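You operate a simulated robot arm through the tools that you are given. There is no shell and no other tool. Be economical: measure what you need, move in short steps, check, and stop when the job is done.

You run a simulated robot arm. Do the job below in one go: nothing can be reset, and whatever is moved stays where it is left.

Task
The fixture holds the wrong former: fit the job sheet's size, set the slider and test it.
Fine: the job sheet by the worm rack; the wrong one goes back in the rack; no shims.

It is judged by the outcome, as a careful person would: the job done as asked, and still so three seconds after it is handed in. It fails if anything else is knocked over, pushed out of place, dropped, spilled or broken. Flat cloth is picked up by pressing the open fingertips on it (5 to 10 N) and closing them slowly along it; thin cloth reads only 2 to 8 mm in the jaws.

Robot
A 6-joint arm with a fingered hand, fixed in place. Base frame: the origin is at the foot of the arm, x ahead of it, y to its left, z up; the work surface is at about z = 86.4. Units: cm, degrees, N and s.
With the tool pointing down near the work surface it reaches from about 50 to 96 cm from the base axis. Its first joint turns from -166.0 to 166.0 degrees. Payload 5 kg.
Tool frame: the origin (TCP) lies between the finger pads and is the grasp point; the fingertips stand 4.3 cm ahead of it; z points along the fingers, y is the line along which they close. The gripper opens to 14.4 cm. The gripper's body begins 5 cm behind the TCP. The gripper is a hand of 5 fingers: y runs from the thumb to the fingers, the wrist lies at [-2.1, -13.3, -23.3] in the tool frame, and closing takes about 1.5 s.
Orientation is that of the tool frame in the base frame, as [roll, pitch, yaw] about the fixed x, y, z axes, in that order (R = Rz(yaw) Ry(pitch) Rx(roll)). With the fingers straight down and the wrist toward the robot, the tool's x, y and z point along [0, 1, 0], [1, 0, 0] and [0, 0, -1] of the base frame.

Tools
- The arm moves only by the tool arm_command. Its argument "increments" is a list of rows, each a list of 2 entries, a list of its own where there are three numbers: the shift along the base's x, y, z in units of 250 mm (1.0 is 250 mm), then the turn, a rotation vector about the base's x, y, z in units of 120 degrees (1.0 is 120 degrees). In form: [[[x, y, z], [ax, ay, az]], ...]. A call has 1 to 8 rows; each row is the pose to reach, as a shift and turn from the pose commanded when the call began. "claw" is the closure in counts, from 0 (fully open) to 255 (shut), set as the call begins (left out, the last holds). A call with a number of a shift or a turn outside -1 to 1 is refused whole. A row lasts 0.2 s, in which the tool goes at most 5 cm and 8.6 degrees; a call with a longer step from one row to the next is refused whole, and so is a gripper value outside its range. Where a pose cannot be reached the arm comes as near as it can. A force on the tool above 40 N (or 10 N above the force at the start of the call, whichever is more), or a blocked arm, ends the call early, and 0.2 s more pass. The fingers move at their own pace (about 7.2 cm/s each) and stop on an object; they squeeze with about 30 N. The grip force told is the motor's: it shows also when the fingers shut on nothing. Time passes only in rows, and 0.2 s behind the last, so rows that repeat a pose let the fingers close. It gives the time, the measured TCP pose, the force on the tool (base axes), the opening and the grip force at its end, in the units of the frame above (readings bear some noise), with the torque about the TCP (base axes, N m) and any sound that the robot's microphone picked up, and new pictures: "show" is both (left out), scene, wrist or none.
- Cameras (640 x 400 px; columns grow to the right, rows downward): "scene" is fixed at [21.67, -50, 163.54]; the picture's right is [0.95, -0.30, 0.00], its down [-0.13, -0.43, -0.90] and it looks along [0.27, 0.85, -0.45] (base axes); focal length 366 px, centre (320, 200). "wrist" rides on the gripper at [8.6, -10.8, -16.8] in the tool frame; the picture's right is [-0.80, 0.28, -0.53], its down [-0.54, -0.73, 0.42] and it looks along [-0.27, 0.63, 0.73] (tool axes); focal length 275 px, centre (320, 200). There is no depth. A picture from a camera that has moved, and an enlarged one, comes with that camera's place and axes in the base frame and with its lens.
- slide_trunk(by): slides the trunk up (or, below 0, down) by that many cm; the arm rides with it, the base frame stays. It gives what a move gives, with no picture.
- finger_targets(index, middle, ring, little, thumb_bend, thumb_turn): sets how far each is bent, from 0 (flat) to 1 (curled in); at 0.3 the hand is open as for a grip, at 0.7 the pads meet at the TCP. One left out holds its place. A second passes; each finger stops where it meets its share of the squeeze, and holds until it gets a number again. A gripper value or a shape takes the hand back. It gives what a move gives, with no picture; readings hold the bend of each and the force on index, middle, ring, little, thumb and palm. thumb_turn goes from beside the hand (0) to across from the fingers (1), as for a grip.
- hand_shape(shape): the hand has 5 fingers and takes this shape, open, in about a second: jaw (thumb against the fingers, like two jaws); tri (thumb and two fingers); tip (a fingertip pinch); poke (one finger out to press); point (the index stretched); flat (the hand flat); cup (the hand cupped); fist (a fist). The gripper value then closes the fingers along that shape, each until it touches; the sizes above hold for jaw. It gives what a move gives, with no picture.
- zoom(camera, box): a new picture of the part [left, top, right, bottom] of that camera's present view, enlarged. The clock stands still meanwhile.
- sign_off(): hands the job in; it is judged then, once.

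Go step by step. Nothing tells you positions but the pictures and the camera data: compare them with the known pose of the tool, close in by small moves and look again before you grip or let go. The budget is 120 turns and 200 pictures, counting those below and the enlarged ones. Unless the task says otherwise, let go and move clear before handing in, and close with one line.

The tools are called after "Request:" as name(argument=value, ...) on one line, values as JSON. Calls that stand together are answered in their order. arm_command: Moves the arm, as the interface text tells. Its arguments: {"type":"object","properties":{"increments":{"type":"array","items":{"type":"array"}},"claw":{"type":"number"},"show":{"type":"string","enum":["both","scene","wrist","none"]}},"required":["increments"]} The other tools are called the same way: slide_trunk (by) slides the trunk up or down; hand_shape (shape) gives the hand a shape; finger_targets (index, middle, ring, little, thumb_bend, thumb_turn) moves the fingers one by one; zoom (camera, box) takes an enlarged picture of a part of a camera's view; sign_off () hands the job in.

At the start:

```text
time: 0.0
tcp_pos: [39.75, 46.7, 122.45]
ee_rot: [179.9, 0.0, 90.0]
ft_force: [0.3, -0.3, 0.6]
wrist_torque: [-0.01, -0.01, -0.02]
grip_width: 14.36
grasp_force: 0.2
shape: jaw
bend: [0.3, 0.3, 0.3, 0.3, 0.3, 0.98]
finger forces: [0.0, 0.0, 0.1, 0.0, 0.0, 0.1]
trunk travel left (down, up): [-50.0, 9.0]
```

scene: 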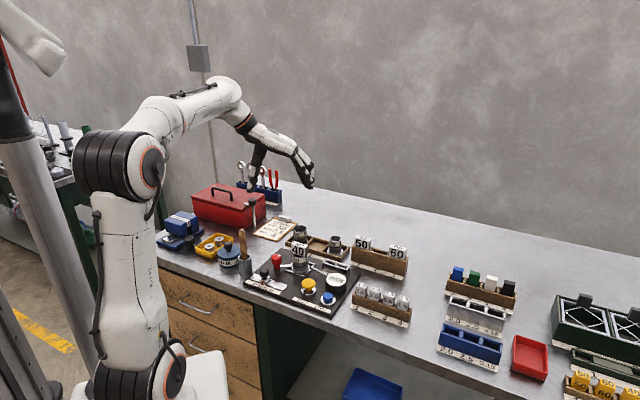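
wrist: 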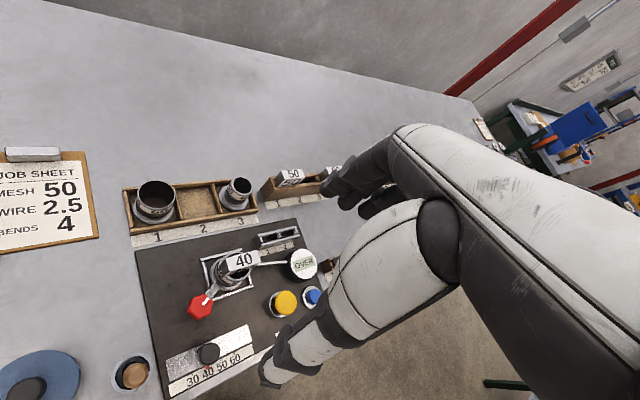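

I see a bench with a fixture panel holding a "40" former, a job sheet (MESH 50) on the left and several racks. I'll zoom in before moving.

Request:
zoom(camera="scene", box=[150, 200, 310, 300])

Request:
zoom(camera="scene", box=[240, 220, 420, 332])

Request:
zoom(camera="scene", box=[420, 250, 640, 400])

Request:
zoom(camera="wrist", box=[100, 150, 360, 400])

```text
4.00 times, centred on (230, 250) of scene
camera zoom: at [21.67, -50.0, 163.54], right [0.95, -0.3, 0.0], down [-0.13, -0.43, -0.9], along [0.27, 0.85, -0.45], focal length 1465 px, centre (680, 0)
```

zoom: 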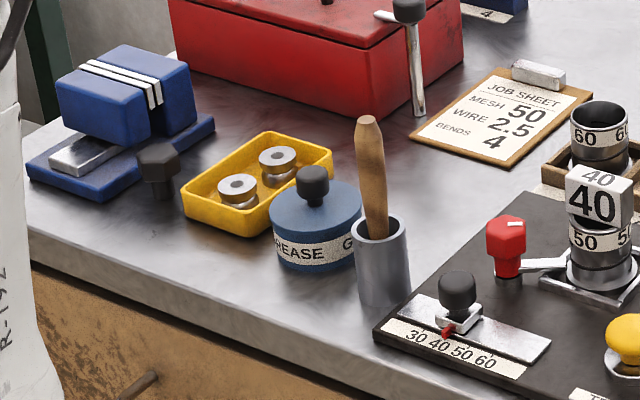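

```text
3.56 times, centred on (330, 276) of scene
camera zoom: at [21.67, -50.0, 163.54], right [0.95, -0.3, 0.0], down [-0.13, -0.43, -0.9], along [0.27, 0.85, -0.45], focal length 1302 px, centre (284, -70)
```

zoom: 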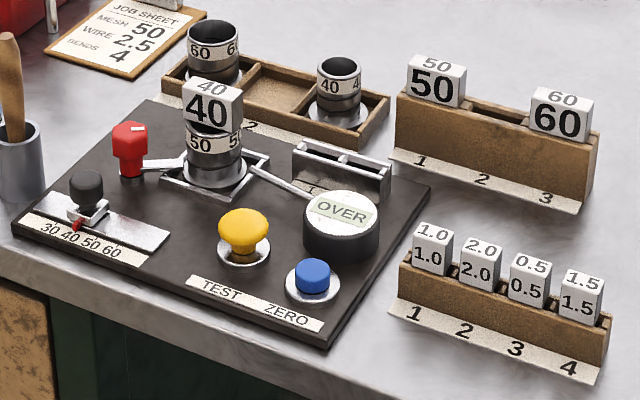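

```text
2.67 times, centred on (530, 325) of scene
camera zoom: at [21.67, -50.0, 163.54], right [0.95, -0.3, 0.0], down [-0.13, -0.43, -0.9], along [0.27, 0.85, -0.45], focal length 977 px, centre (-240, -133)
```

zoom: 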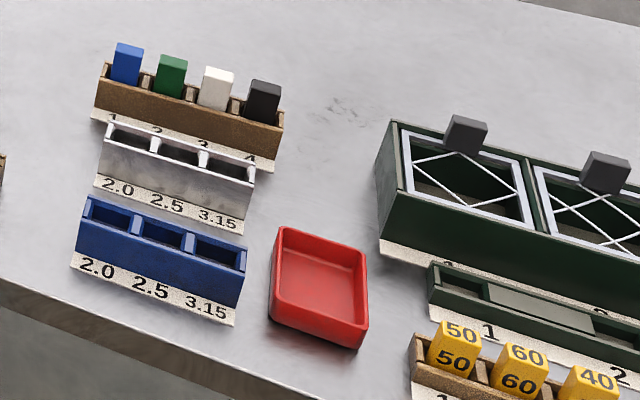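

```text
1.60 times, centred on (230, 275) of wrist
camera zoom: at [28.97, 55.25, 139.31], right [0.28, -0.8, 0.53], down [-0.73, -0.54, -0.42], along [0.63, -0.27, -0.73], focal length 440 px, centre (464, 80)
```

zoom: 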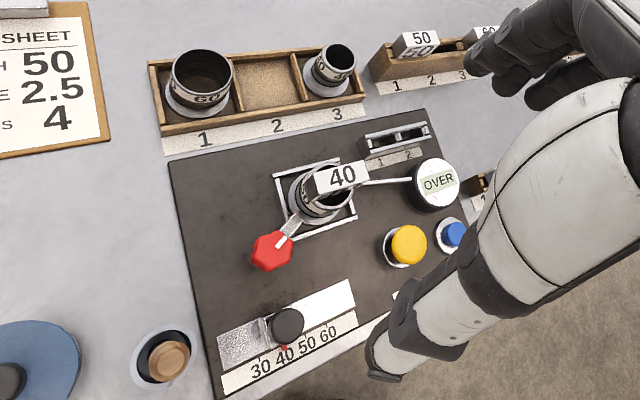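

The job sheet beside the tube (worm) rack says 50. The fixture holds a worm tube 50 with the 40 former in it, the former rack has 50 in slot 1 and 60 in slot 3, and slot 2 is empty. The panel sits about 45° to the base, so I'll turn the hand to match it and take a closer look.

Request:
arm_command(increments=[[[0.046, -0.147, -0.04], [0, 0, 0.064]], [[0.091, -0.293, -0.08], [0, 0, 0.128]], [[0.137, -0.44, -0.12], [0, 0, 0.192]], [[0.183, -0.587, -0.16], [0, 0, 0.256]], [[0.228, -0.733, -0.2], [0, 0, 0.319]], [[0.274, -0.88, -0.24], [0, 0, 0.383]], [[0.274, -0.88, -0.24], [0, 0, 0.383]]])

```text
time: 1.6
tcp_pos: [46.69, 24.67, 116.51]
ee_rot: [179.9, -0.1, 136.0]
ft_force: [-0.8, -0.2, 0.9]
wrist_torque: [0.04, 0.03, 0.0]
grip_width: 14.36
grasp_force: 0.1
shape: jaw
bend: [0.3, 0.3, 0.3, 0.3, 0.3, 0.98]
finger forces: [0.0, 0.0, 0.0, 0.1, 0.0, 0.0]
trunk travel left (down, up): [-50.0, 9.0]
camera wrist: at [32.95, 22.81, 133.43], right [0.77, -0.35, 0.53], down [-0.11, -0.9, -0.42], along [0.63, 0.27, -0.73], focal length 275 px, centre (320, 200)
```

scene: 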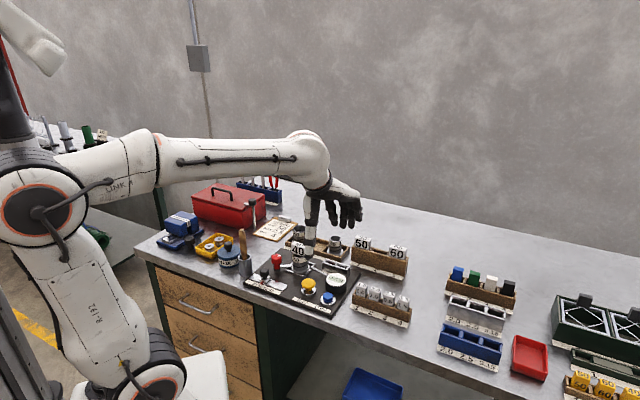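
wrist: 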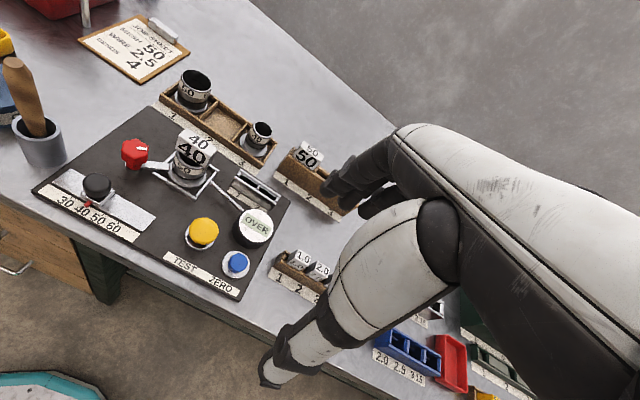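

Both views triangulate the 40 former's head at about (45.5, 47.8, 94.7). I'll zoom in for detail.

Request:
zoom(camera="wrist", box=[110, 80, 290, 192])

Request:
zoom(camera="wrist", box=[30, 120, 300, 300])

Request:
zoom(camera="scene", box=[330, 225, 420, 281])

Request:
zoom(camera="scene", box=[255, 230, 345, 286])

```text
3.56 times, centred on (200, 136) of wrist
camera zoom: at [32.95, 22.81, 133.43], right [0.77, -0.35, 0.53], down [-0.11, -0.9, -0.42], along [0.63, 0.27, -0.73], focal length 979 px, centre (747, 428)
```

zoom: 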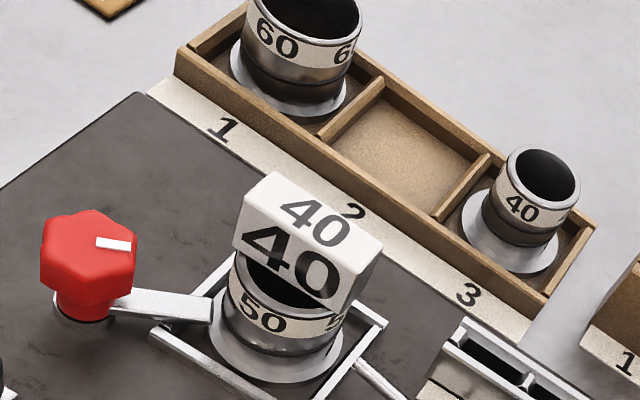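

```text
2.22 times, centred on (165, 210) of wrist
camera zoom: at [32.95, 22.81, 133.43], right [0.77, -0.35, 0.53], down [-0.11, -0.9, -0.42], along [0.63, 0.27, -0.73], focal length 612 px, centre (664, 178)
```

zoom: 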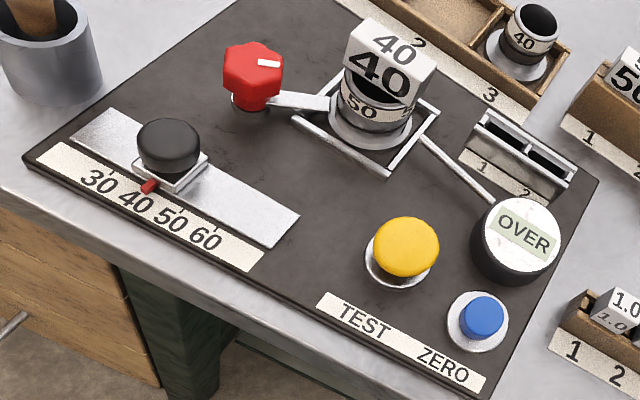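

```text
7.11 times, centred on (375, 253) of scene
camera zoom: at [21.67, -50.0, 163.54], right [0.95, -0.3, 0.0], down [-0.13, -0.43, -0.9], along [0.27, 0.85, -0.45], focal length 2604 px, centre (-71, -177)
```

zoom: 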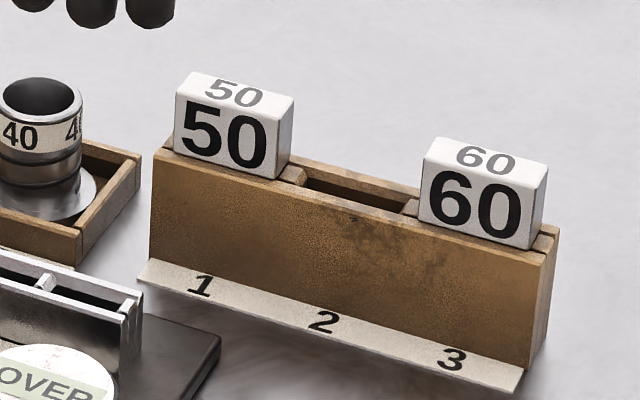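

```text
7.11 times, centred on (300, 258) of scene
camera zoom: at [21.67, -50.0, 163.54], right [0.95, -0.3, 0.0], down [-0.13, -0.43, -0.9], along [0.27, 0.85, -0.45], focal length 2604 px, centre (462, -212)
```

zoom: 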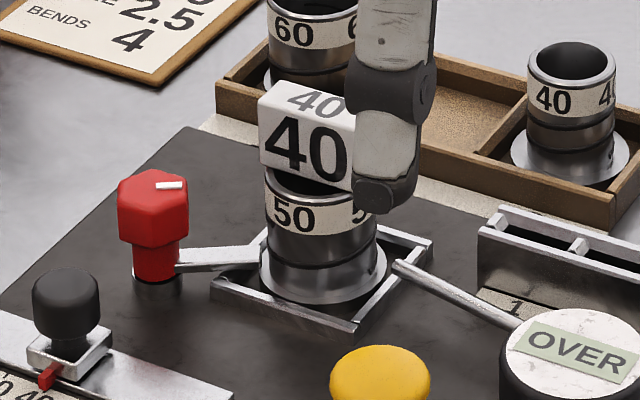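

Each former has a cap about 5 cm wide, 2 cm deep and 4 cm high, lying square to the panel at 45°. I'll take the three-finger shape and hover above the 40 former.

Request:
hand_shape(shape="tri")

Request:
arm_command(increments=[[[0, 0.16, 0], [0, 0, 0]], [[-0.01, 0.32, 0], [0, 0, 0]], [[-0.01, 0.48, -0.04], [0, 0, 0]], [[-0.02, 0.64, -0.1], [0, 0, 0]], [[-0.02, 0.8, -0.2], [0, 0, 0]], [[-0.02, 0.95, -0.3], [0, 0, 0]], [[-0.02, 0.95, -0.3], [0, 0, 0]]])

```text
time: 2.5
tcp_pos: [46.74, 24.78, 116.65]
ee_rot: [-180.0, 0.0, 136.0]
ft_force: [0.8, -0.6, 0.3]
wrist_torque: [0.01, 0.02, 0.01]
grip_width: 14.35
grasp_force: 0.1
shape: tri
bend: [0.3, 0.3, 0.99, 0.99, 0.3, 0.98]
finger forces: [0.1, 0.0, 0.1, 0.1, 0.0, 0.0]
trunk travel left (down, up): [-50.0, 9.0]
```

```text
time: 4.1
tcp_pos: [46.18, 48.74, 108.91]
ee_rot: [-179.9, 0.0, 136.0]
ft_force: [0.9, 0.1, -0.5]
wrist_torque: [-0.03, 0.02, -0.02]
grip_width: 14.39
grasp_force: 0.1
shape: tri
bend: [0.3, 0.3, 0.99, 0.99, 0.3, 0.98]
finger forces: [0.1, 0.1, 0.0, 0.0, 0.1, 0.0]
trunk travel left (down, up): [-50.0, 9.0]
camera wrist: at [32.42, 46.77, 125.76], right [0.77, -0.35, 0.53], down [-0.11, -0.9, -0.42], along [0.63, 0.27, -0.73], focal length 275 px, centre (320, 200)
```

scene: 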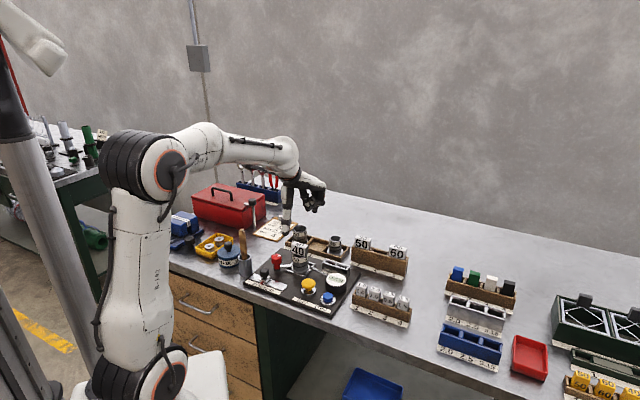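
wrist: 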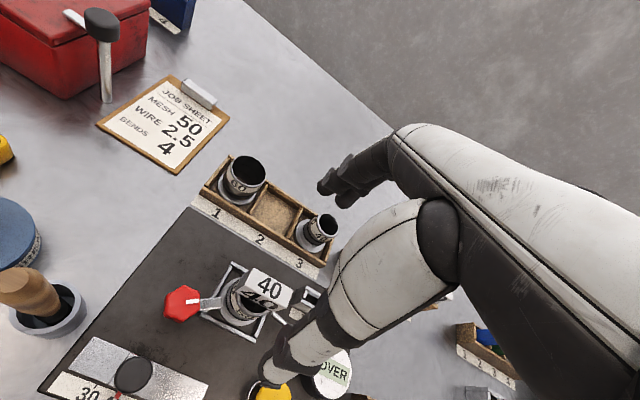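

The finger geometry in the picture matches the tool data. I'll close the hand in free air to see how the tips travel.

Request:
arm_command(increments=[[[0, 0, 0], [0, 0, 0]], [[0, 0, 0], [0, 0, 0]], [[0, 0, 0], [0, 0, 0]], [[0, 0, 0], [0, 0, 0]], [[0, 0, 0], [0, 0, 0]], [[0, 0, 0], [0, 0, 0]], [[0, 0, 0], [0, 0, 0]]], claw=215, show="wrist")

Request:
zoom(camera="scene", box=[255, 160, 355, 222])

```text
time: 5.7
tcp_pos: [46.17, 48.58, 108.97]
ee_rot: [-179.9, 0.0, 135.9]
ft_force: [0.3, 0.2, -0.4]
wrist_torque: [-0.01, 0.02, 0.0]
grip_width: 2.3
grasp_force: 0.0
shape: tri
bend: [0.73, 0.61, 0.99, 0.99, 0.74, 1.0]
finger forces: [0.1, 0.0, 0.0, 0.0, 0.1, 0.0]
trunk travel left (down, up): [-50.0, 9.0]
camera wrist: at [32.43, 46.71, 125.77], right [0.77, -0.35, 0.53], down [-0.11, -0.9, -0.42], along [0.63, 0.26, -0.73], focal length 275 px, centre (320, 200)
```

wrist: 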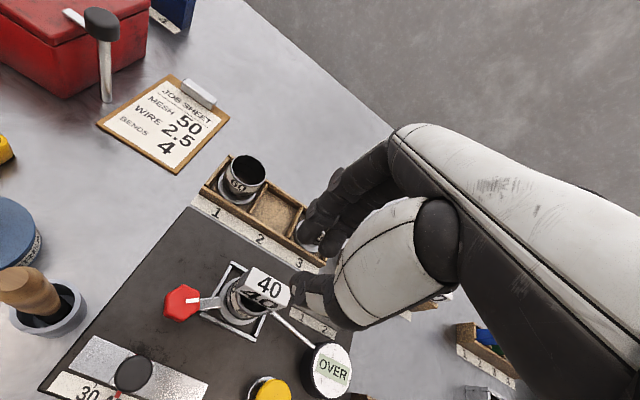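

```text
6.40 times, centred on (305, 191) of scene
camera zoom: at [21.67, -50.0, 163.54], right [0.95, -0.3, 0.0], down [-0.13, -0.43, -0.9], along [0.27, 0.85, -0.45], focal length 2344 px, centre (416, 258)
```

zoom: 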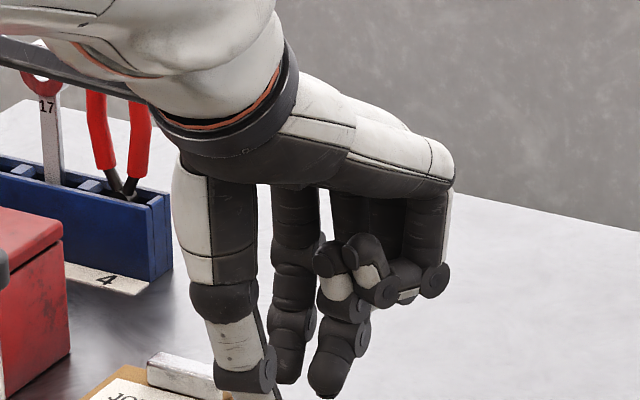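

The tips close evenly but I need to see how low they end, so I'll zoom a little lower.

Request:
zoom(camera="scene", box=[265, 185, 355, 241])

Request:
zoom(camera="wrist", box=[210, 200, 370, 300])

```text
7.11 times, centred on (310, 213) of scene
camera zoom: at [21.67, -50.0, 163.54], right [0.95, -0.3, 0.0], down [-0.13, -0.43, -0.9], along [0.27, 0.85, -0.45], focal length 2604 px, centre (391, 108)
```

zoom: 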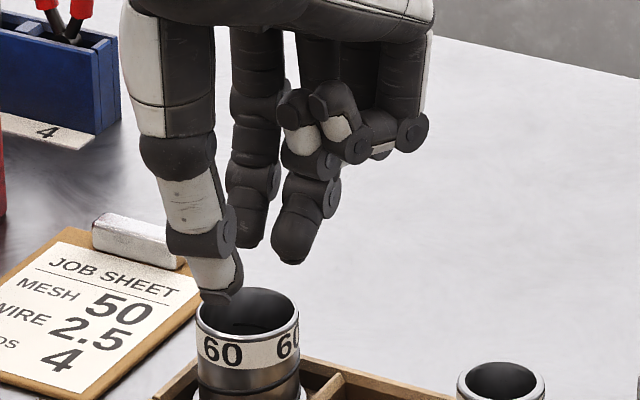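

```text
4.00 times, centred on (290, 250) of wrist
camera zoom: at [32.43, 46.71, 125.77], right [0.77, -0.35, 0.53], down [-0.11, -0.9, -0.42], along [0.63, 0.26, -0.73], focal length 1101 px, centre (440, 0)
```

zoom: 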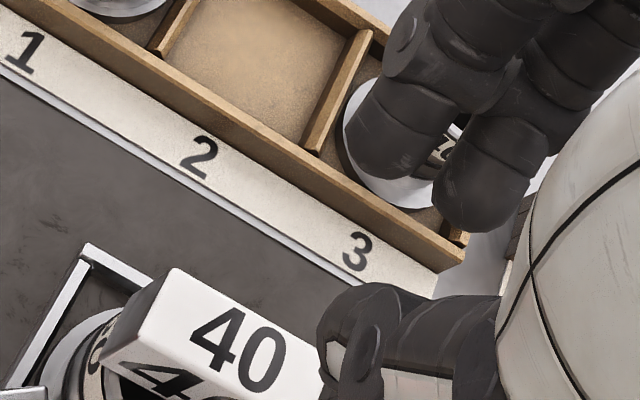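

With the hand closed, the thumb tip ends about 4.6 cm below the TCP and the fingers about 3.8 cm below. I'll open and come down to TCP z ≈ 98.3 around the cap.

Request:
arm_command(increments=[[[0, 0, 0], [0, 0, 0]], [[0, 0, 0], [0, 0, 0]], [[0, 0, 0], [0, 0, 0]], [[0, 0, 0], [0, 0, 0]], [[0, 0, 0], [0, 0, 0]], [[-0.004, -0.01, -0.15], [0, 0, 0]], [[-0.006, -0.014, -0.3], [0, 0, 0]], [[-0.006, -0.014, -0.36], [0, 0, 0]]], claw=0, show="none")

Request:
arm_command(increments=[[[0, 0, -0.03], [0, 0, 0]], [[0, 0, -0.06], [0, 0, 0]], [[0, 0, -0.06], [0, 0, 0]]])

Request:
zoom(camera="scene", box=[255, 210, 355, 272])

```text
time: 7.5
tcp_pos: [46.21, 48.02, 99.8]
ee_rot: [-180.0, 0.0, 136.0]
ft_force: [0.4, -0.5, -0.3]
wrist_torque: [0.0, 0.02, 0.01]
grip_width: 14.36
grasp_force: 0.1
shape: tri
bend: [0.3, 0.3, 0.99, 0.99, 0.3, 0.98]
finger forces: [0.0, 0.0, 0.0, 0.0, 0.1, 0.0]
trunk travel left (down, up): [-50.0, 9.0]
```

```text
time: 8.3
tcp_pos: [46.1, 48.02, 98.32]
ee_rot: [-179.9, 0.0, 136.0]
ft_force: [-0.1, -0.2, 0.2]
wrist_torque: [-0.03, 0.01, 0.01]
grip_width: 14.38
grasp_force: 0.0
shape: tri
bend: [0.3, 0.3, 0.99, 0.99, 0.3, 0.98]
finger forces: [0.1, 0.0, 0.0, 0.1, 0.0, 0.1]
trunk travel left (down, up): [-50.0, 9.0]
camera wrist: at [32.36, 46.14, 115.24], right [0.77, -0.35, 0.53], down [-0.11, -0.9, -0.42], along [0.63, 0.26, -0.73], focal length 275 px, centre (320, 200)
```

scene: 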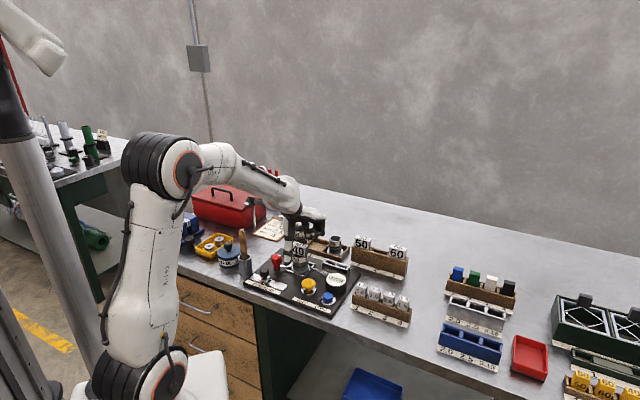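
wrist: 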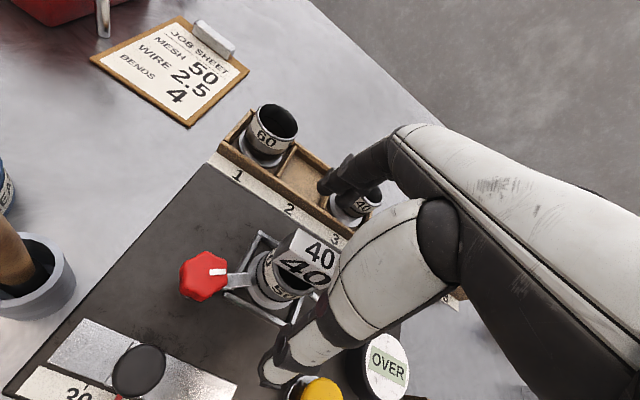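

```text
6.40 times, centred on (305, 241) of scene
camera zoom: at [21.67, -50.0, 163.54], right [0.95, -0.3, 0.0], down [-0.13, -0.43, -0.9], along [0.27, 0.85, -0.45], focal length 2344 px, centre (416, -62)
```

zoom: 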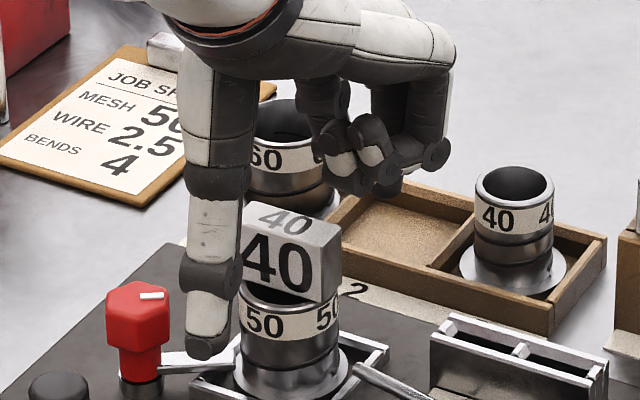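

The cap is at about (46.1, 48.3), right at the TCP. I'll close on it.

Request:
arm_command(increments=[[[0.002, 0.01, 0], [0, 0, 0]], [[0.002, 0.01, 0], [0, 0, 0]], [[0.002, 0.01, 0], [0, 0, 0]], [[0.002, 0.01, 0], [0, 0, 0]], [[0.002, 0.01, 0], [0, 0, 0]], [[0.002, 0.01, 0], [0, 0, 0]], [[0.002, 0.01, 0], [0, 0, 0]], [[0.002, 0.01, 0], [0, 0, 0]]], claw=255, show="wrist")

Request:
zoom(camera="scene", box=[255, 210, 355, 272])

```text
time: 10.1
tcp_pos: [46.13, 48.37, 98.42]
ee_rot: [-179.9, 0.0, 136.1]
ft_force: [0.0, 0.4, 0.2]
wrist_torque: [-0.03, -0.01, 0.01]
grip_width: 1.71
grasp_force: 30.6
shape: tri
bend: [0.72, 0.66, 1.0, 1.0, 0.74, 1.0]
finger forces: [13.4, 13.0, 0.0, 0.0, 26.3, 0.1]
trunk travel left (down, up): [-50.0, 9.0]
camera wrist: at [32.38, 46.44, 115.29], right [0.77, -0.35, 0.53], down [-0.11, -0.9, -0.42], along [0.63, 0.26, -0.73], focal length 275 px, centre (320, 200)
```

wrist: 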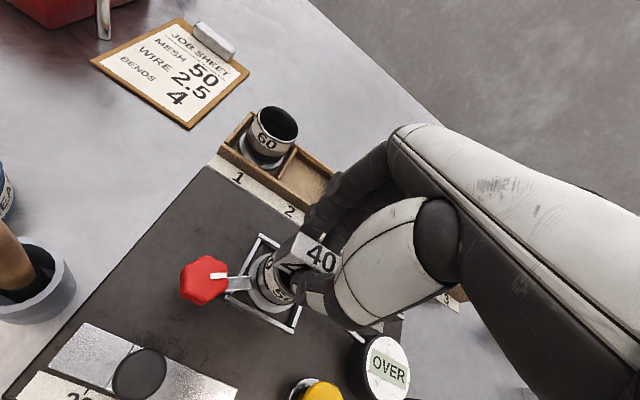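

```text
6.40 times, centred on (305, 241) of scene
camera zoom: at [21.67, -50.0, 163.54], right [0.95, -0.3, 0.0], down [-0.13, -0.43, -0.9], along [0.27, 0.85, -0.45], focal length 2344 px, centre (416, -62)
```

zoom: 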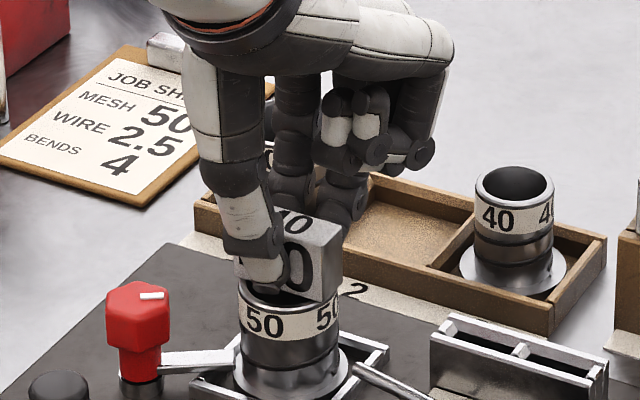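

The cap is held with a good grip (1.7 cm wide, 30 N). I'll lift gently and watch for any sign that the red knob is clamping it.

Request:
arm_command(increments=[[[0, 0, 0.01], [0, 0, 0]], [[0, 0, 0.02], [0, 0, 0]], [[0, 0, 0.03], [0, 0, 0]]], show="none")

Request:
zoom(camera="scene", box=[255, 210, 355, 272])

```text
time: 10.9
tcp_pos: [46.12, 48.29, 99.19]
ee_rot: [-179.9, 0.0, 136.0]
ft_force: [0.0, 0.5, -1.3]
wrist_torque: [0.0, 0.01, 0.03]
grip_width: 1.72
grasp_force: 30.0
shape: tri
bend: [0.72, 0.66, 1.0, 1.0, 0.74, 1.0]
finger forces: [13.5, 13.1, 0.0, 0.0, 26.4, 0.0]
trunk travel left (down, up): [-50.0, 9.0]
```

```text
6.40 times, centred on (305, 241) of scene
camera zoom: at [21.67, -50.0, 163.54], right [0.95, -0.3, 0.0], down [-0.13, -0.43, -0.9], along [0.27, 0.85, -0.45], focal length 2344 px, centre (416, -62)
```

zoom: 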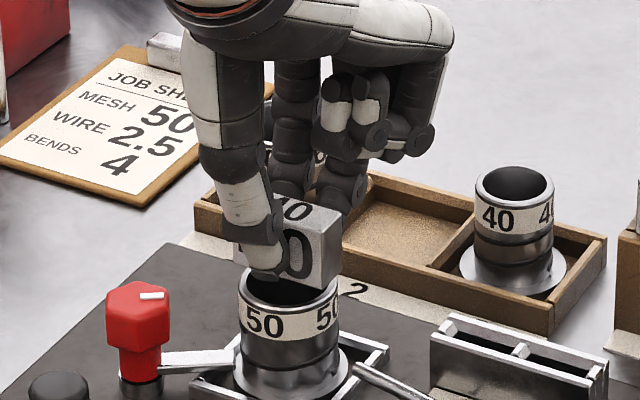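

It lifts out freely and the tube stays down. I'll raise it clear and look at the plate and the rack.

Request:
arm_command(increments=[[[0, 0, 0.06], [0, 0, 0]], [[0, 0, 0.12], [0, 0, 0]], [[0, 0, 0.2], [0, 0, 0]], [[0, 0, 0.32], [0, 0, 0]], [[0, 0, 0.46], [0, 0, 0]], [[0, 0, 0.6], [0, 0, 0]], [[0, 0, 0.6], [0, 0, 0]]])

Request:
zoom(camera="scene", box=[250, 180, 370, 255])

Request:
zoom(camera="scene", box=[330, 225, 420, 281])

```text
time: 12.5
tcp_pos: [46.35, 48.34, 114.2]
ee_rot: [-179.9, 0.0, 135.9]
ft_force: [-1.5, 0.1, -1.1]
wrist_torque: [0.0, 0.01, -0.03]
grip_width: 1.68
grasp_force: 30.3
shape: tri
bend: [0.72, 0.66, 1.0, 1.0, 0.74, 1.0]
finger forces: [13.5, 13.1, 0.1, 0.1, 26.6, 0.0]
trunk travel left (down, up): [-50.0, 9.0]
camera wrist: at [32.56, 46.47, 131.04], right [0.77, -0.35, 0.53], down [-0.11, -0.9, -0.42], along [0.63, 0.26, -0.73], focal length 275 px, centre (320, 200)
```

scene: 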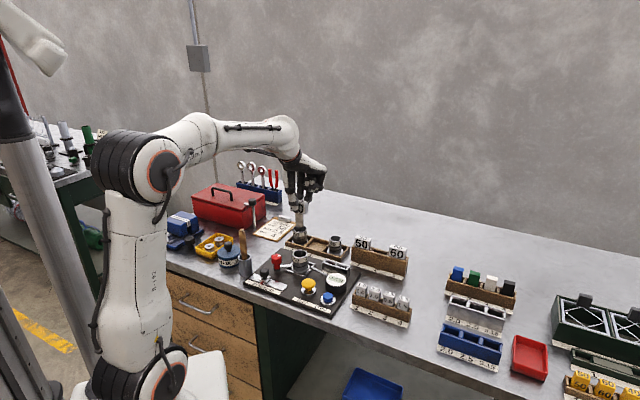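
wrist: 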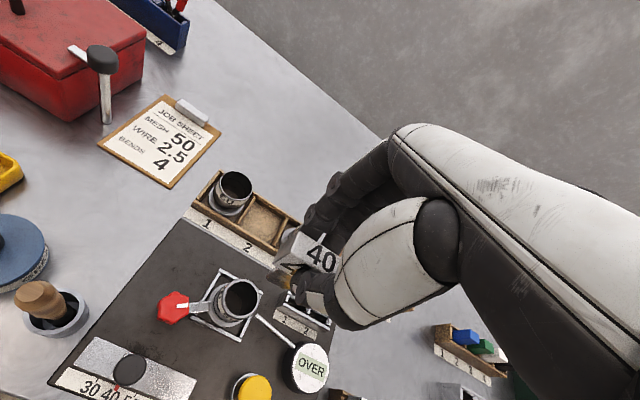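

```text
5.33 times, centred on (310, 218) of scene
camera zoom: at [21.67, -50.0, 163.54], right [0.95, -0.3, 0.0], down [-0.13, -0.43, -0.9], along [0.27, 0.85, -0.45], focal length 1953 px, centre (373, 107)
```

zoom: 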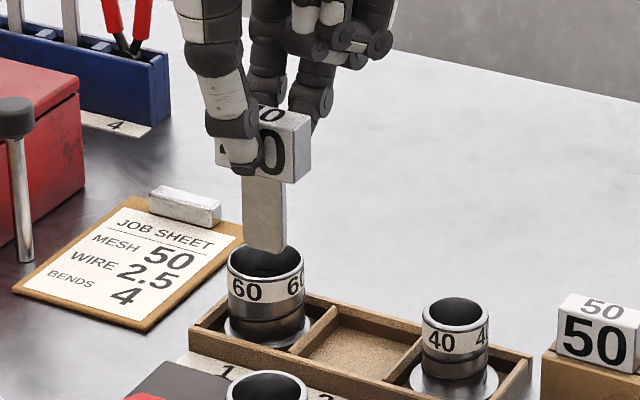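

```text
7.11 times, centred on (375, 253) of scene
camera zoom: at [21.67, -50.0, 163.54], right [0.95, -0.3, 0.0], down [-0.13, -0.43, -0.9], along [0.27, 0.85, -0.45], focal length 2604 px, centre (-71, -177)
```

zoom: 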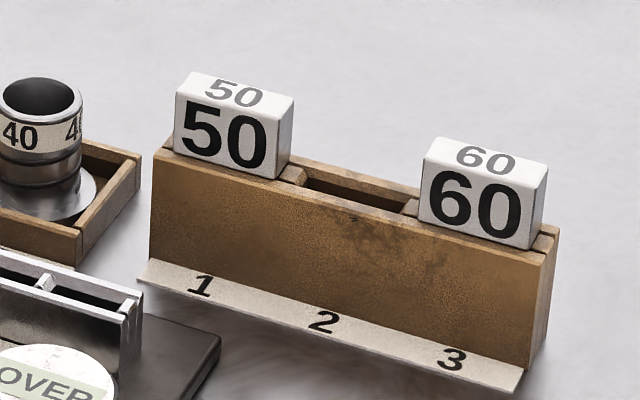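

The former is a narrow blade about 4.7 cm long under the cap. The rack is parallel to the panel, with slot 2 near (70.7, 41). I'll move to a viewpoint where the wrist camera can see the rack.

Request:
arm_command(increments=[[[0.12, -0.1, 0], [0, 0, 0]], [[0.26, -0.21, 0], [0, 0, 0]], [[0.4, -0.33, 0], [0, 0, 0]], [[0.54, -0.44, 0], [0, 0, 0]], [[0.68, -0.56, 0], [0, 0, 0]], [[0.82, -0.67, 0], [0, 0, 0]], [[0.96, -0.79, 0], [0, 0, 0]], [[0.96, -0.79, 0], [0, 0, 0]]], show="wrist")

Request:
zoom(camera="wrist", box=[120, 60, 360, 210])

```text
time: 14.3
tcp_pos: [70.3, 28.57, 114.16]
ee_rot: [-180.0, 0.0, 135.9]
ft_force: [-0.3, 0.4, -2.0]
wrist_torque: [0.0, 0.0, -0.04]
grip_width: 1.73
grasp_force: 30.8
shape: tri
bend: [0.72, 0.66, 1.0, 1.0, 0.74, 1.0]
finger forces: [13.4, 13.2, 0.1, 0.1, 26.5, 0.0]
trunk travel left (down, up): [-50.0, 9.0]
camera wrist: at [56.44, 26.66, 130.99], right [0.77, -0.35, 0.53], down [-0.11, -0.9, -0.42], along [0.63, 0.27, -0.73], focal length 275 px, centre (320, 200)
```

wrist: 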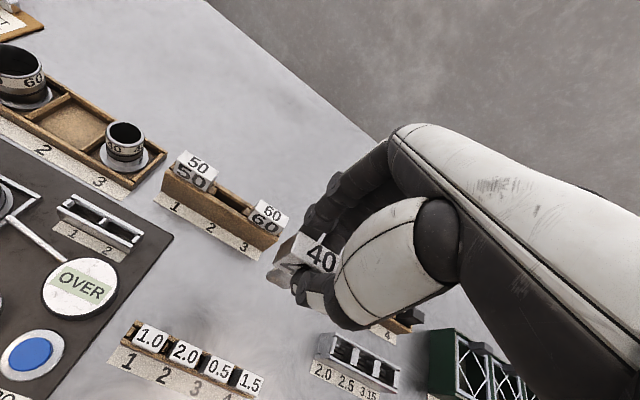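

```text
2.67 times, centred on (240, 135) of wrist
camera zoom: at [56.44, 26.66, 130.99], right [0.77, -0.35, 0.53], down [-0.11, -0.9, -0.42], along [0.63, 0.27, -0.73], focal length 734 px, centre (533, 373)
```

zoom: 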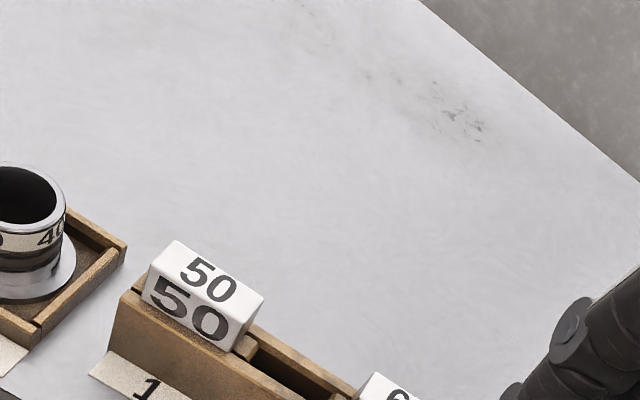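

The rack is in view, so I'll enlarge it.

Request:
zoom(camera="wrist", box=[150, 145, 310, 245])

Request:
zoom(camera="scene", box=[330, 225, 420, 281])

```text
4.00 times, centred on (230, 195) of wrist
camera zoom: at [56.44, 26.66, 130.99], right [0.77, -0.35, 0.53], down [-0.11, -0.9, -0.42], along [0.63, 0.27, -0.73], focal length 1101 px, centre (680, 220)
```

zoom: 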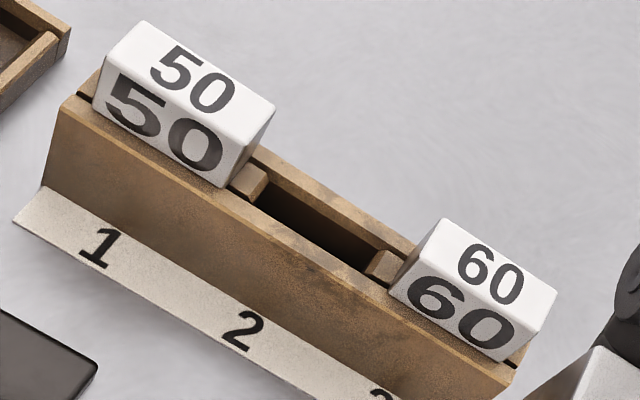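

```text
7.11 times, centred on (375, 253) of scene
camera zoom: at [21.67, -50.0, 163.54], right [0.95, -0.3, 0.0], down [-0.13, -0.43, -0.9], along [0.27, 0.85, -0.45], focal length 2604 px, centre (-71, -177)
```

zoom: 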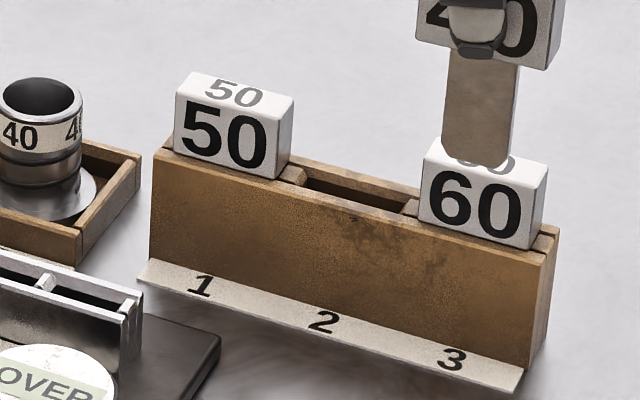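

Slot 2 comes out at about (72.95, 43.6), with the rack top at z ≈ 90.5 and the same 45° orientation. I'll hover with the blade just above the slot and check.

Request:
arm_command(increments=[[[0.03, 0.15, 0], [0, 0, 0]], [[0.06, 0.33, 0], [0, 0, 0]], [[0.085, 0.5, 0], [0, 0, 0]], [[0.108, 0.6, 0], [0, 0, 0]], [[0.108, 0.6, -0.17], [0, 0, 0]], [[0.108, 0.6, -0.36], [0, 0, 0]], [[0.108, 0.6, -0.42], [0, 0, 0]], [[0.108, 0.6, -0.42], [0, 0, 0]]], show="wrist")

Request:
zoom(camera="scene", box=[330, 218, 420, 274])

Request:
zoom(camera="wrist", box=[200, 180, 360, 280])

```text
time: 16.1
tcp_pos: [72.68, 43.38, 103.48]
ee_rot: [-179.9, 0.0, 136.1]
ft_force: [0.3, 0.1, -1.7]
wrist_torque: [0.01, -0.02, -0.01]
grip_width: 1.72
grasp_force: 30.0
shape: tri
bend: [0.72, 0.66, 1.0, 1.0, 0.74, 1.0]
finger forces: [13.3, 13.1, 0.0, 0.0, 26.5, 0.0]
trunk travel left (down, up): [-50.0, 9.0]
camera wrist: at [59.0, 41.67, 120.42], right [0.77, -0.35, 0.53], down [-0.11, -0.9, -0.42], along [0.63, 0.26, -0.73], focal length 275 px, centre (320, 200)
```

wrist: 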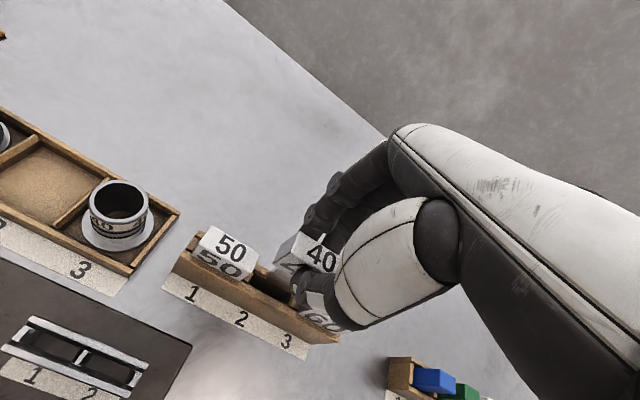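

```text
7.11 times, centred on (375, 246) of scene
camera zoom: at [21.67, -50.0, 163.54], right [0.95, -0.3, 0.0], down [-0.13, -0.43, -0.9], along [0.27, 0.85, -0.45], focal length 2604 px, centre (-71, -127)
```

zoom: 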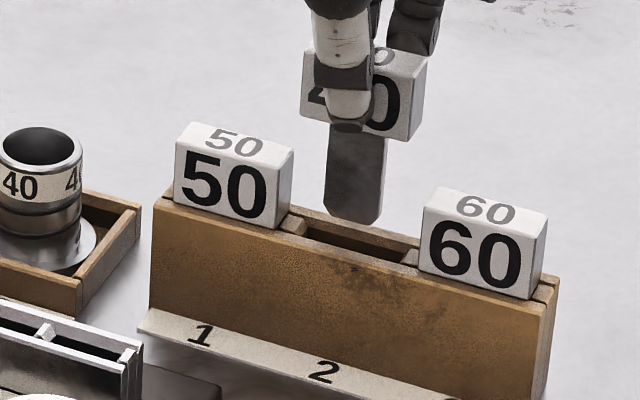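

```text
4.00 times, centred on (280, 230) of wrist
camera zoom: at [59.0, 41.67, 120.42], right [0.77, -0.35, 0.53], down [-0.11, -0.9, -0.42], along [0.63, 0.26, -0.73], focal length 1101 px, centre (480, 80)
```

zoom: 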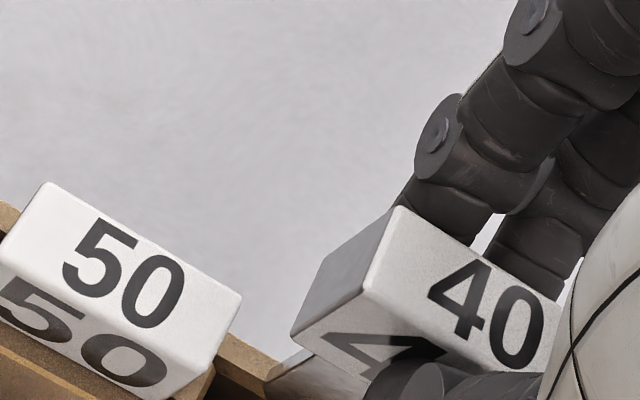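

The blade looks centred over slot 2 and is in line with the 50 cap to within about 1 mm. I'll lower it slowly while watching the force.

Request:
arm_command(increments=[[[0.004, -0.004, -0.03], [0, 0, 0]], [[0.004, -0.004, -0.06], [0, 0, 0]], [[0.004, -0.004, -0.08], [0, 0, 0]], [[0.004, -0.004, -0.1], [0, 0, 0]], [[0.004, -0.004, -0.12], [0, 0, 0]], [[0.004, -0.004, -0.12], [0, 0, 0]]], show="none")

Request:
zoom(camera="scene", box=[330, 218, 420, 274])

Request:
zoom(camera="wrist", box=[180, 190, 340, 290])

```text
time: 17.5
tcp_pos: [73.02, 43.52, 100.75]
ee_rot: [-179.9, 0.0, 136.0]
ft_force: [-0.8, -1.5, -2.0]
wrist_torque: [-0.14, 0.17, -0.01]
grip_width: 1.74
grasp_force: 29.8
shape: tri
bend: [0.72, 0.66, 1.0, 1.0, 0.74, 1.0]
finger forces: [13.6, 12.6, 0.1, 0.0, 28.2, 0.0]
trunk travel left (down, up): [-50.0, 9.0]
```

```text
7.11 times, centred on (375, 246) of scene
camera zoom: at [21.67, -50.0, 163.54], right [0.95, -0.3, 0.0], down [-0.13, -0.43, -0.9], along [0.27, 0.85, -0.45], focal length 2604 px, centre (-71, -127)
```

zoom: 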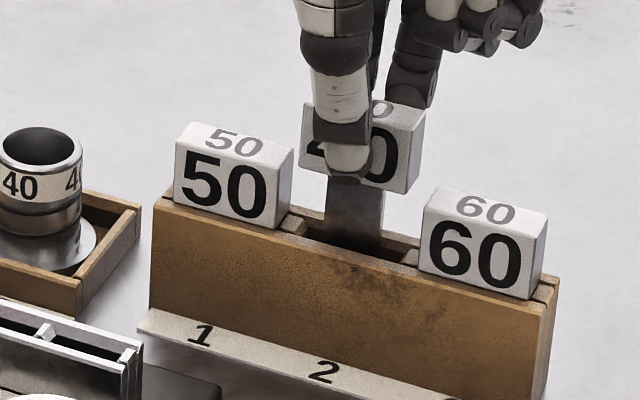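

```text
4.00 times, centred on (260, 240) of wrist
camera zoom: at [59.15, 41.63, 117.55], right [0.77, -0.35, 0.53], down [-0.11, -0.9, -0.42], along [0.63, 0.26, -0.73], focal length 1101 px, centre (560, 40)
```

zoom: 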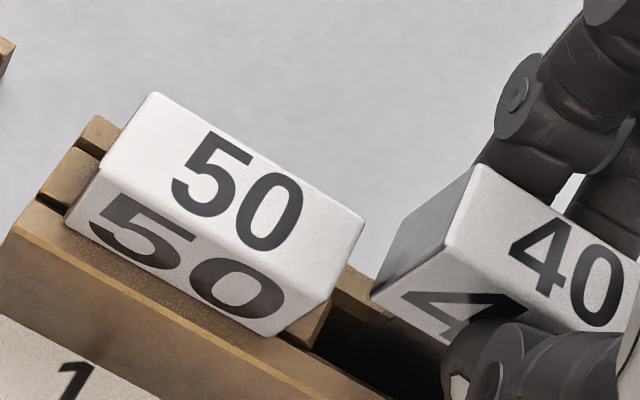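

The blade has entered the slot, with slight side force from the far wall. I'll ease back a millimetre or two and keep lowering.

Request:
arm_command(increments=[[[-0.005, -0.006, -0.01], [0, 0, 0]], [[-0.005, -0.006, -0.04], [0, 0, 0]], [[-0.005, -0.006, -0.07], [0, 0, 0]], [[-0.005, -0.006, -0.1], [0, 0, 0]], [[-0.005, -0.006, -0.1], [0, 0, 0]]], show="none")

Request:
zoom(camera="scene", box=[330, 218, 420, 274])

```text
time: 18.7
tcp_pos: [72.9, 43.35, 98.19]
ee_rot: [-179.9, 0.0, 136.0]
ft_force: [-0.6, -1.5, -2.2]
wrist_torque: [-0.04, 0.05, -0.04]
grip_width: 1.72
grasp_force: 30.5
shape: tri
bend: [0.72, 0.66, 1.0, 1.0, 0.74, 1.0]
finger forces: [13.5, 12.8, 0.0, 0.1, 27.8, 0.1]
trunk travel left (down, up): [-50.0, 9.0]
```

```text
7.11 times, centred on (375, 246) of scene
camera zoom: at [21.67, -50.0, 163.54], right [0.95, -0.3, 0.0], down [-0.13, -0.43, -0.9], along [0.27, 0.85, -0.45], focal length 2604 px, centre (-71, -127)
```

zoom: 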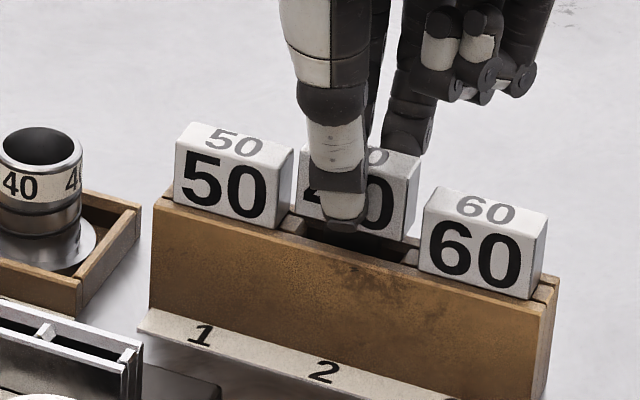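

About 1.5 cm is left before it seats, and the cap is a little to the left. I'll nudge it right and finish lowering.

Request:
arm_command(increments=[[[0.004, -0.009, -0.015], [0, 0, 0]], [[0.004, -0.009, -0.03], [0, 0, 0]], [[0.004, -0.009, -0.045], [0, 0, 0]], [[0.004, -0.009, -0.06], [0, 0, 0]], [[0.004, -0.009, -0.07], [0, 0, 0]]], show="none")

Request:
zoom(camera="scene", box=[330, 218, 420, 274])

Request:
zoom(camera="wrist", box=[180, 190, 340, 290])

```text
time: 19.9
tcp_pos: [72.97, 43.18, 97.08]
ee_rot: [179.5, 0.1, 136.0]
ft_force: [-3.3, -0.1, 25.5]
wrist_torque: [0.02, 0.17, -0.02]
grip_width: 1.81
grasp_force: 29.9
shape: tri
bend: [0.72, 0.66, 1.0, 1.0, 0.74, 1.0]
finger forces: [16.3, 16.0, 0.0, 0.0, 34.2, 0.1]
trunk travel left (down, up): [-50.0, 9.0]
```

```text
7.11 times, centred on (375, 246) of scene
camera zoom: at [21.67, -50.0, 163.54], right [0.95, -0.3, 0.0], down [-0.13, -0.43, -0.9], along [0.27, 0.85, -0.45], focal length 2604 px, centre (-71, -127)
```

zoom: 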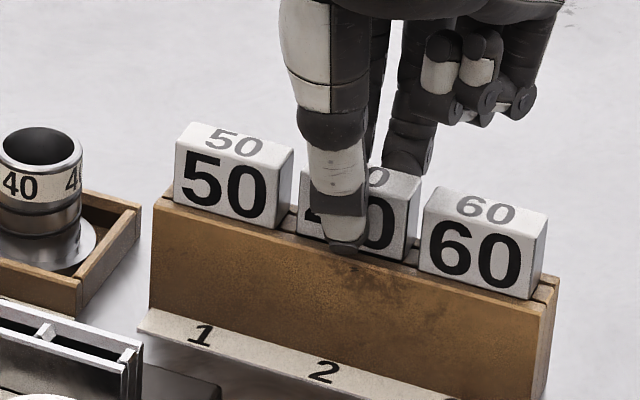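

```text
4.00 times, centred on (260, 240) of wrist
camera zoom: at [58.96, 41.19, 113.82], right [0.77, -0.35, 0.54], down [-0.11, -0.9, -0.43], along [0.63, 0.27, -0.73], focal length 1101 px, centre (560, 40)
```

zoom: 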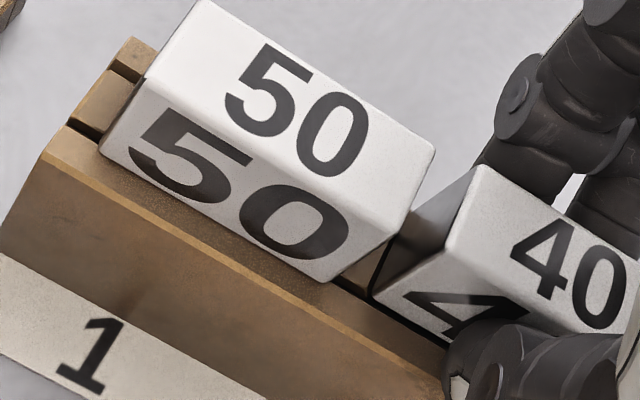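

The former has seated (25 N upward, cap level with its neighbours). I'll ease off, open, and rise.

Request:
arm_command(increments=[[[0, 0, 0.015], [0, 0, 0]], [[0, 0, 0.02], [0, 0, 0]]], show="none")

Request:
arm_command(increments=[[[0, 0, 0], [0, 0, 0]], [[0, 0, 0], [0, 0, 0]], [[0, 0, 0], [0, 0, 0]], [[0, 0, 0], [0, 0, 0]], [[0, 0, 0], [0, 0, 0]], [[0, 0, 0.08], [0, 0, 0]], [[0, 0, 0.2], [0, 0, 0]], [[0, 0, 0.32], [0, 0, 0]]], claw=0, show="wrist")

Request:
zoom(camera="scene", box=[330, 225, 420, 281])

```text
time: 20.5
tcp_pos: [72.82, 42.99, 97.08]
ee_rot: [179.9, 0.0, 136.1]
ft_force: [4.8, 5.1, 19.5]
wrist_torque: [0.25, -0.17, -0.01]
grip_width: 1.81
grasp_force: 30.0
shape: tri
bend: [0.72, 0.65, 1.0, 1.0, 0.74, 1.0]
finger forces: [18.4, 17.8, 0.0, 0.0, 29.9, 0.1]
trunk travel left (down, up): [-50.0, 9.0]
```

```text
time: 22.3
tcp_pos: [73.01, 43.11, 104.99]
ee_rot: [-179.9, 0.0, 136.0]
ft_force: [0.2, -0.1, 0.1]
wrist_torque: [0.0, 0.01, -0.01]
grip_width: 14.39
grasp_force: 0.1
shape: tri
bend: [0.3, 0.3, 0.99, 0.99, 0.3, 0.98]
finger forces: [0.1, 0.0, 0.0, 0.0, 0.0, 0.0]
trunk travel left (down, up): [-50.0, 9.0]
camera wrist: at [59.24, 41.26, 121.92], right [0.77, -0.35, 0.53], down [-0.11, -0.9, -0.42], along [0.63, 0.26, -0.73], focal length 275 px, centre (320, 200)
```

wrist: 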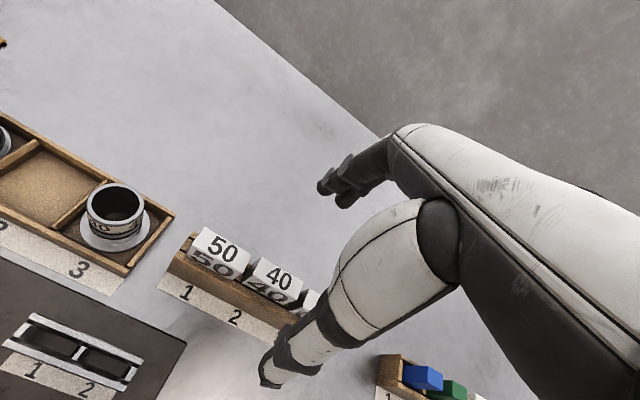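

```text
7.11 times, centred on (375, 253) of scene
camera zoom: at [21.67, -50.0, 163.54], right [0.95, -0.3, 0.0], down [-0.13, -0.43, -0.9], along [0.27, 0.85, -0.45], focal length 2604 px, centre (-71, -177)
```

zoom: 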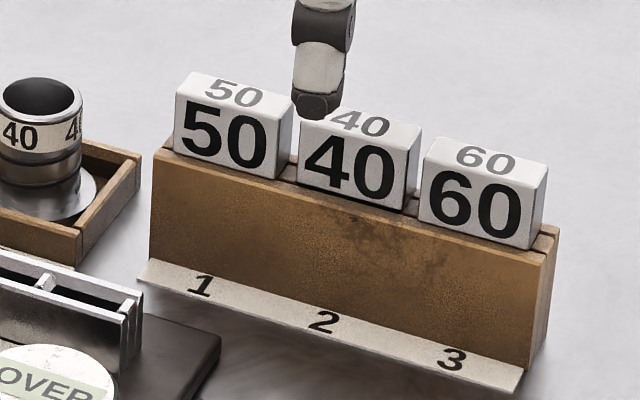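

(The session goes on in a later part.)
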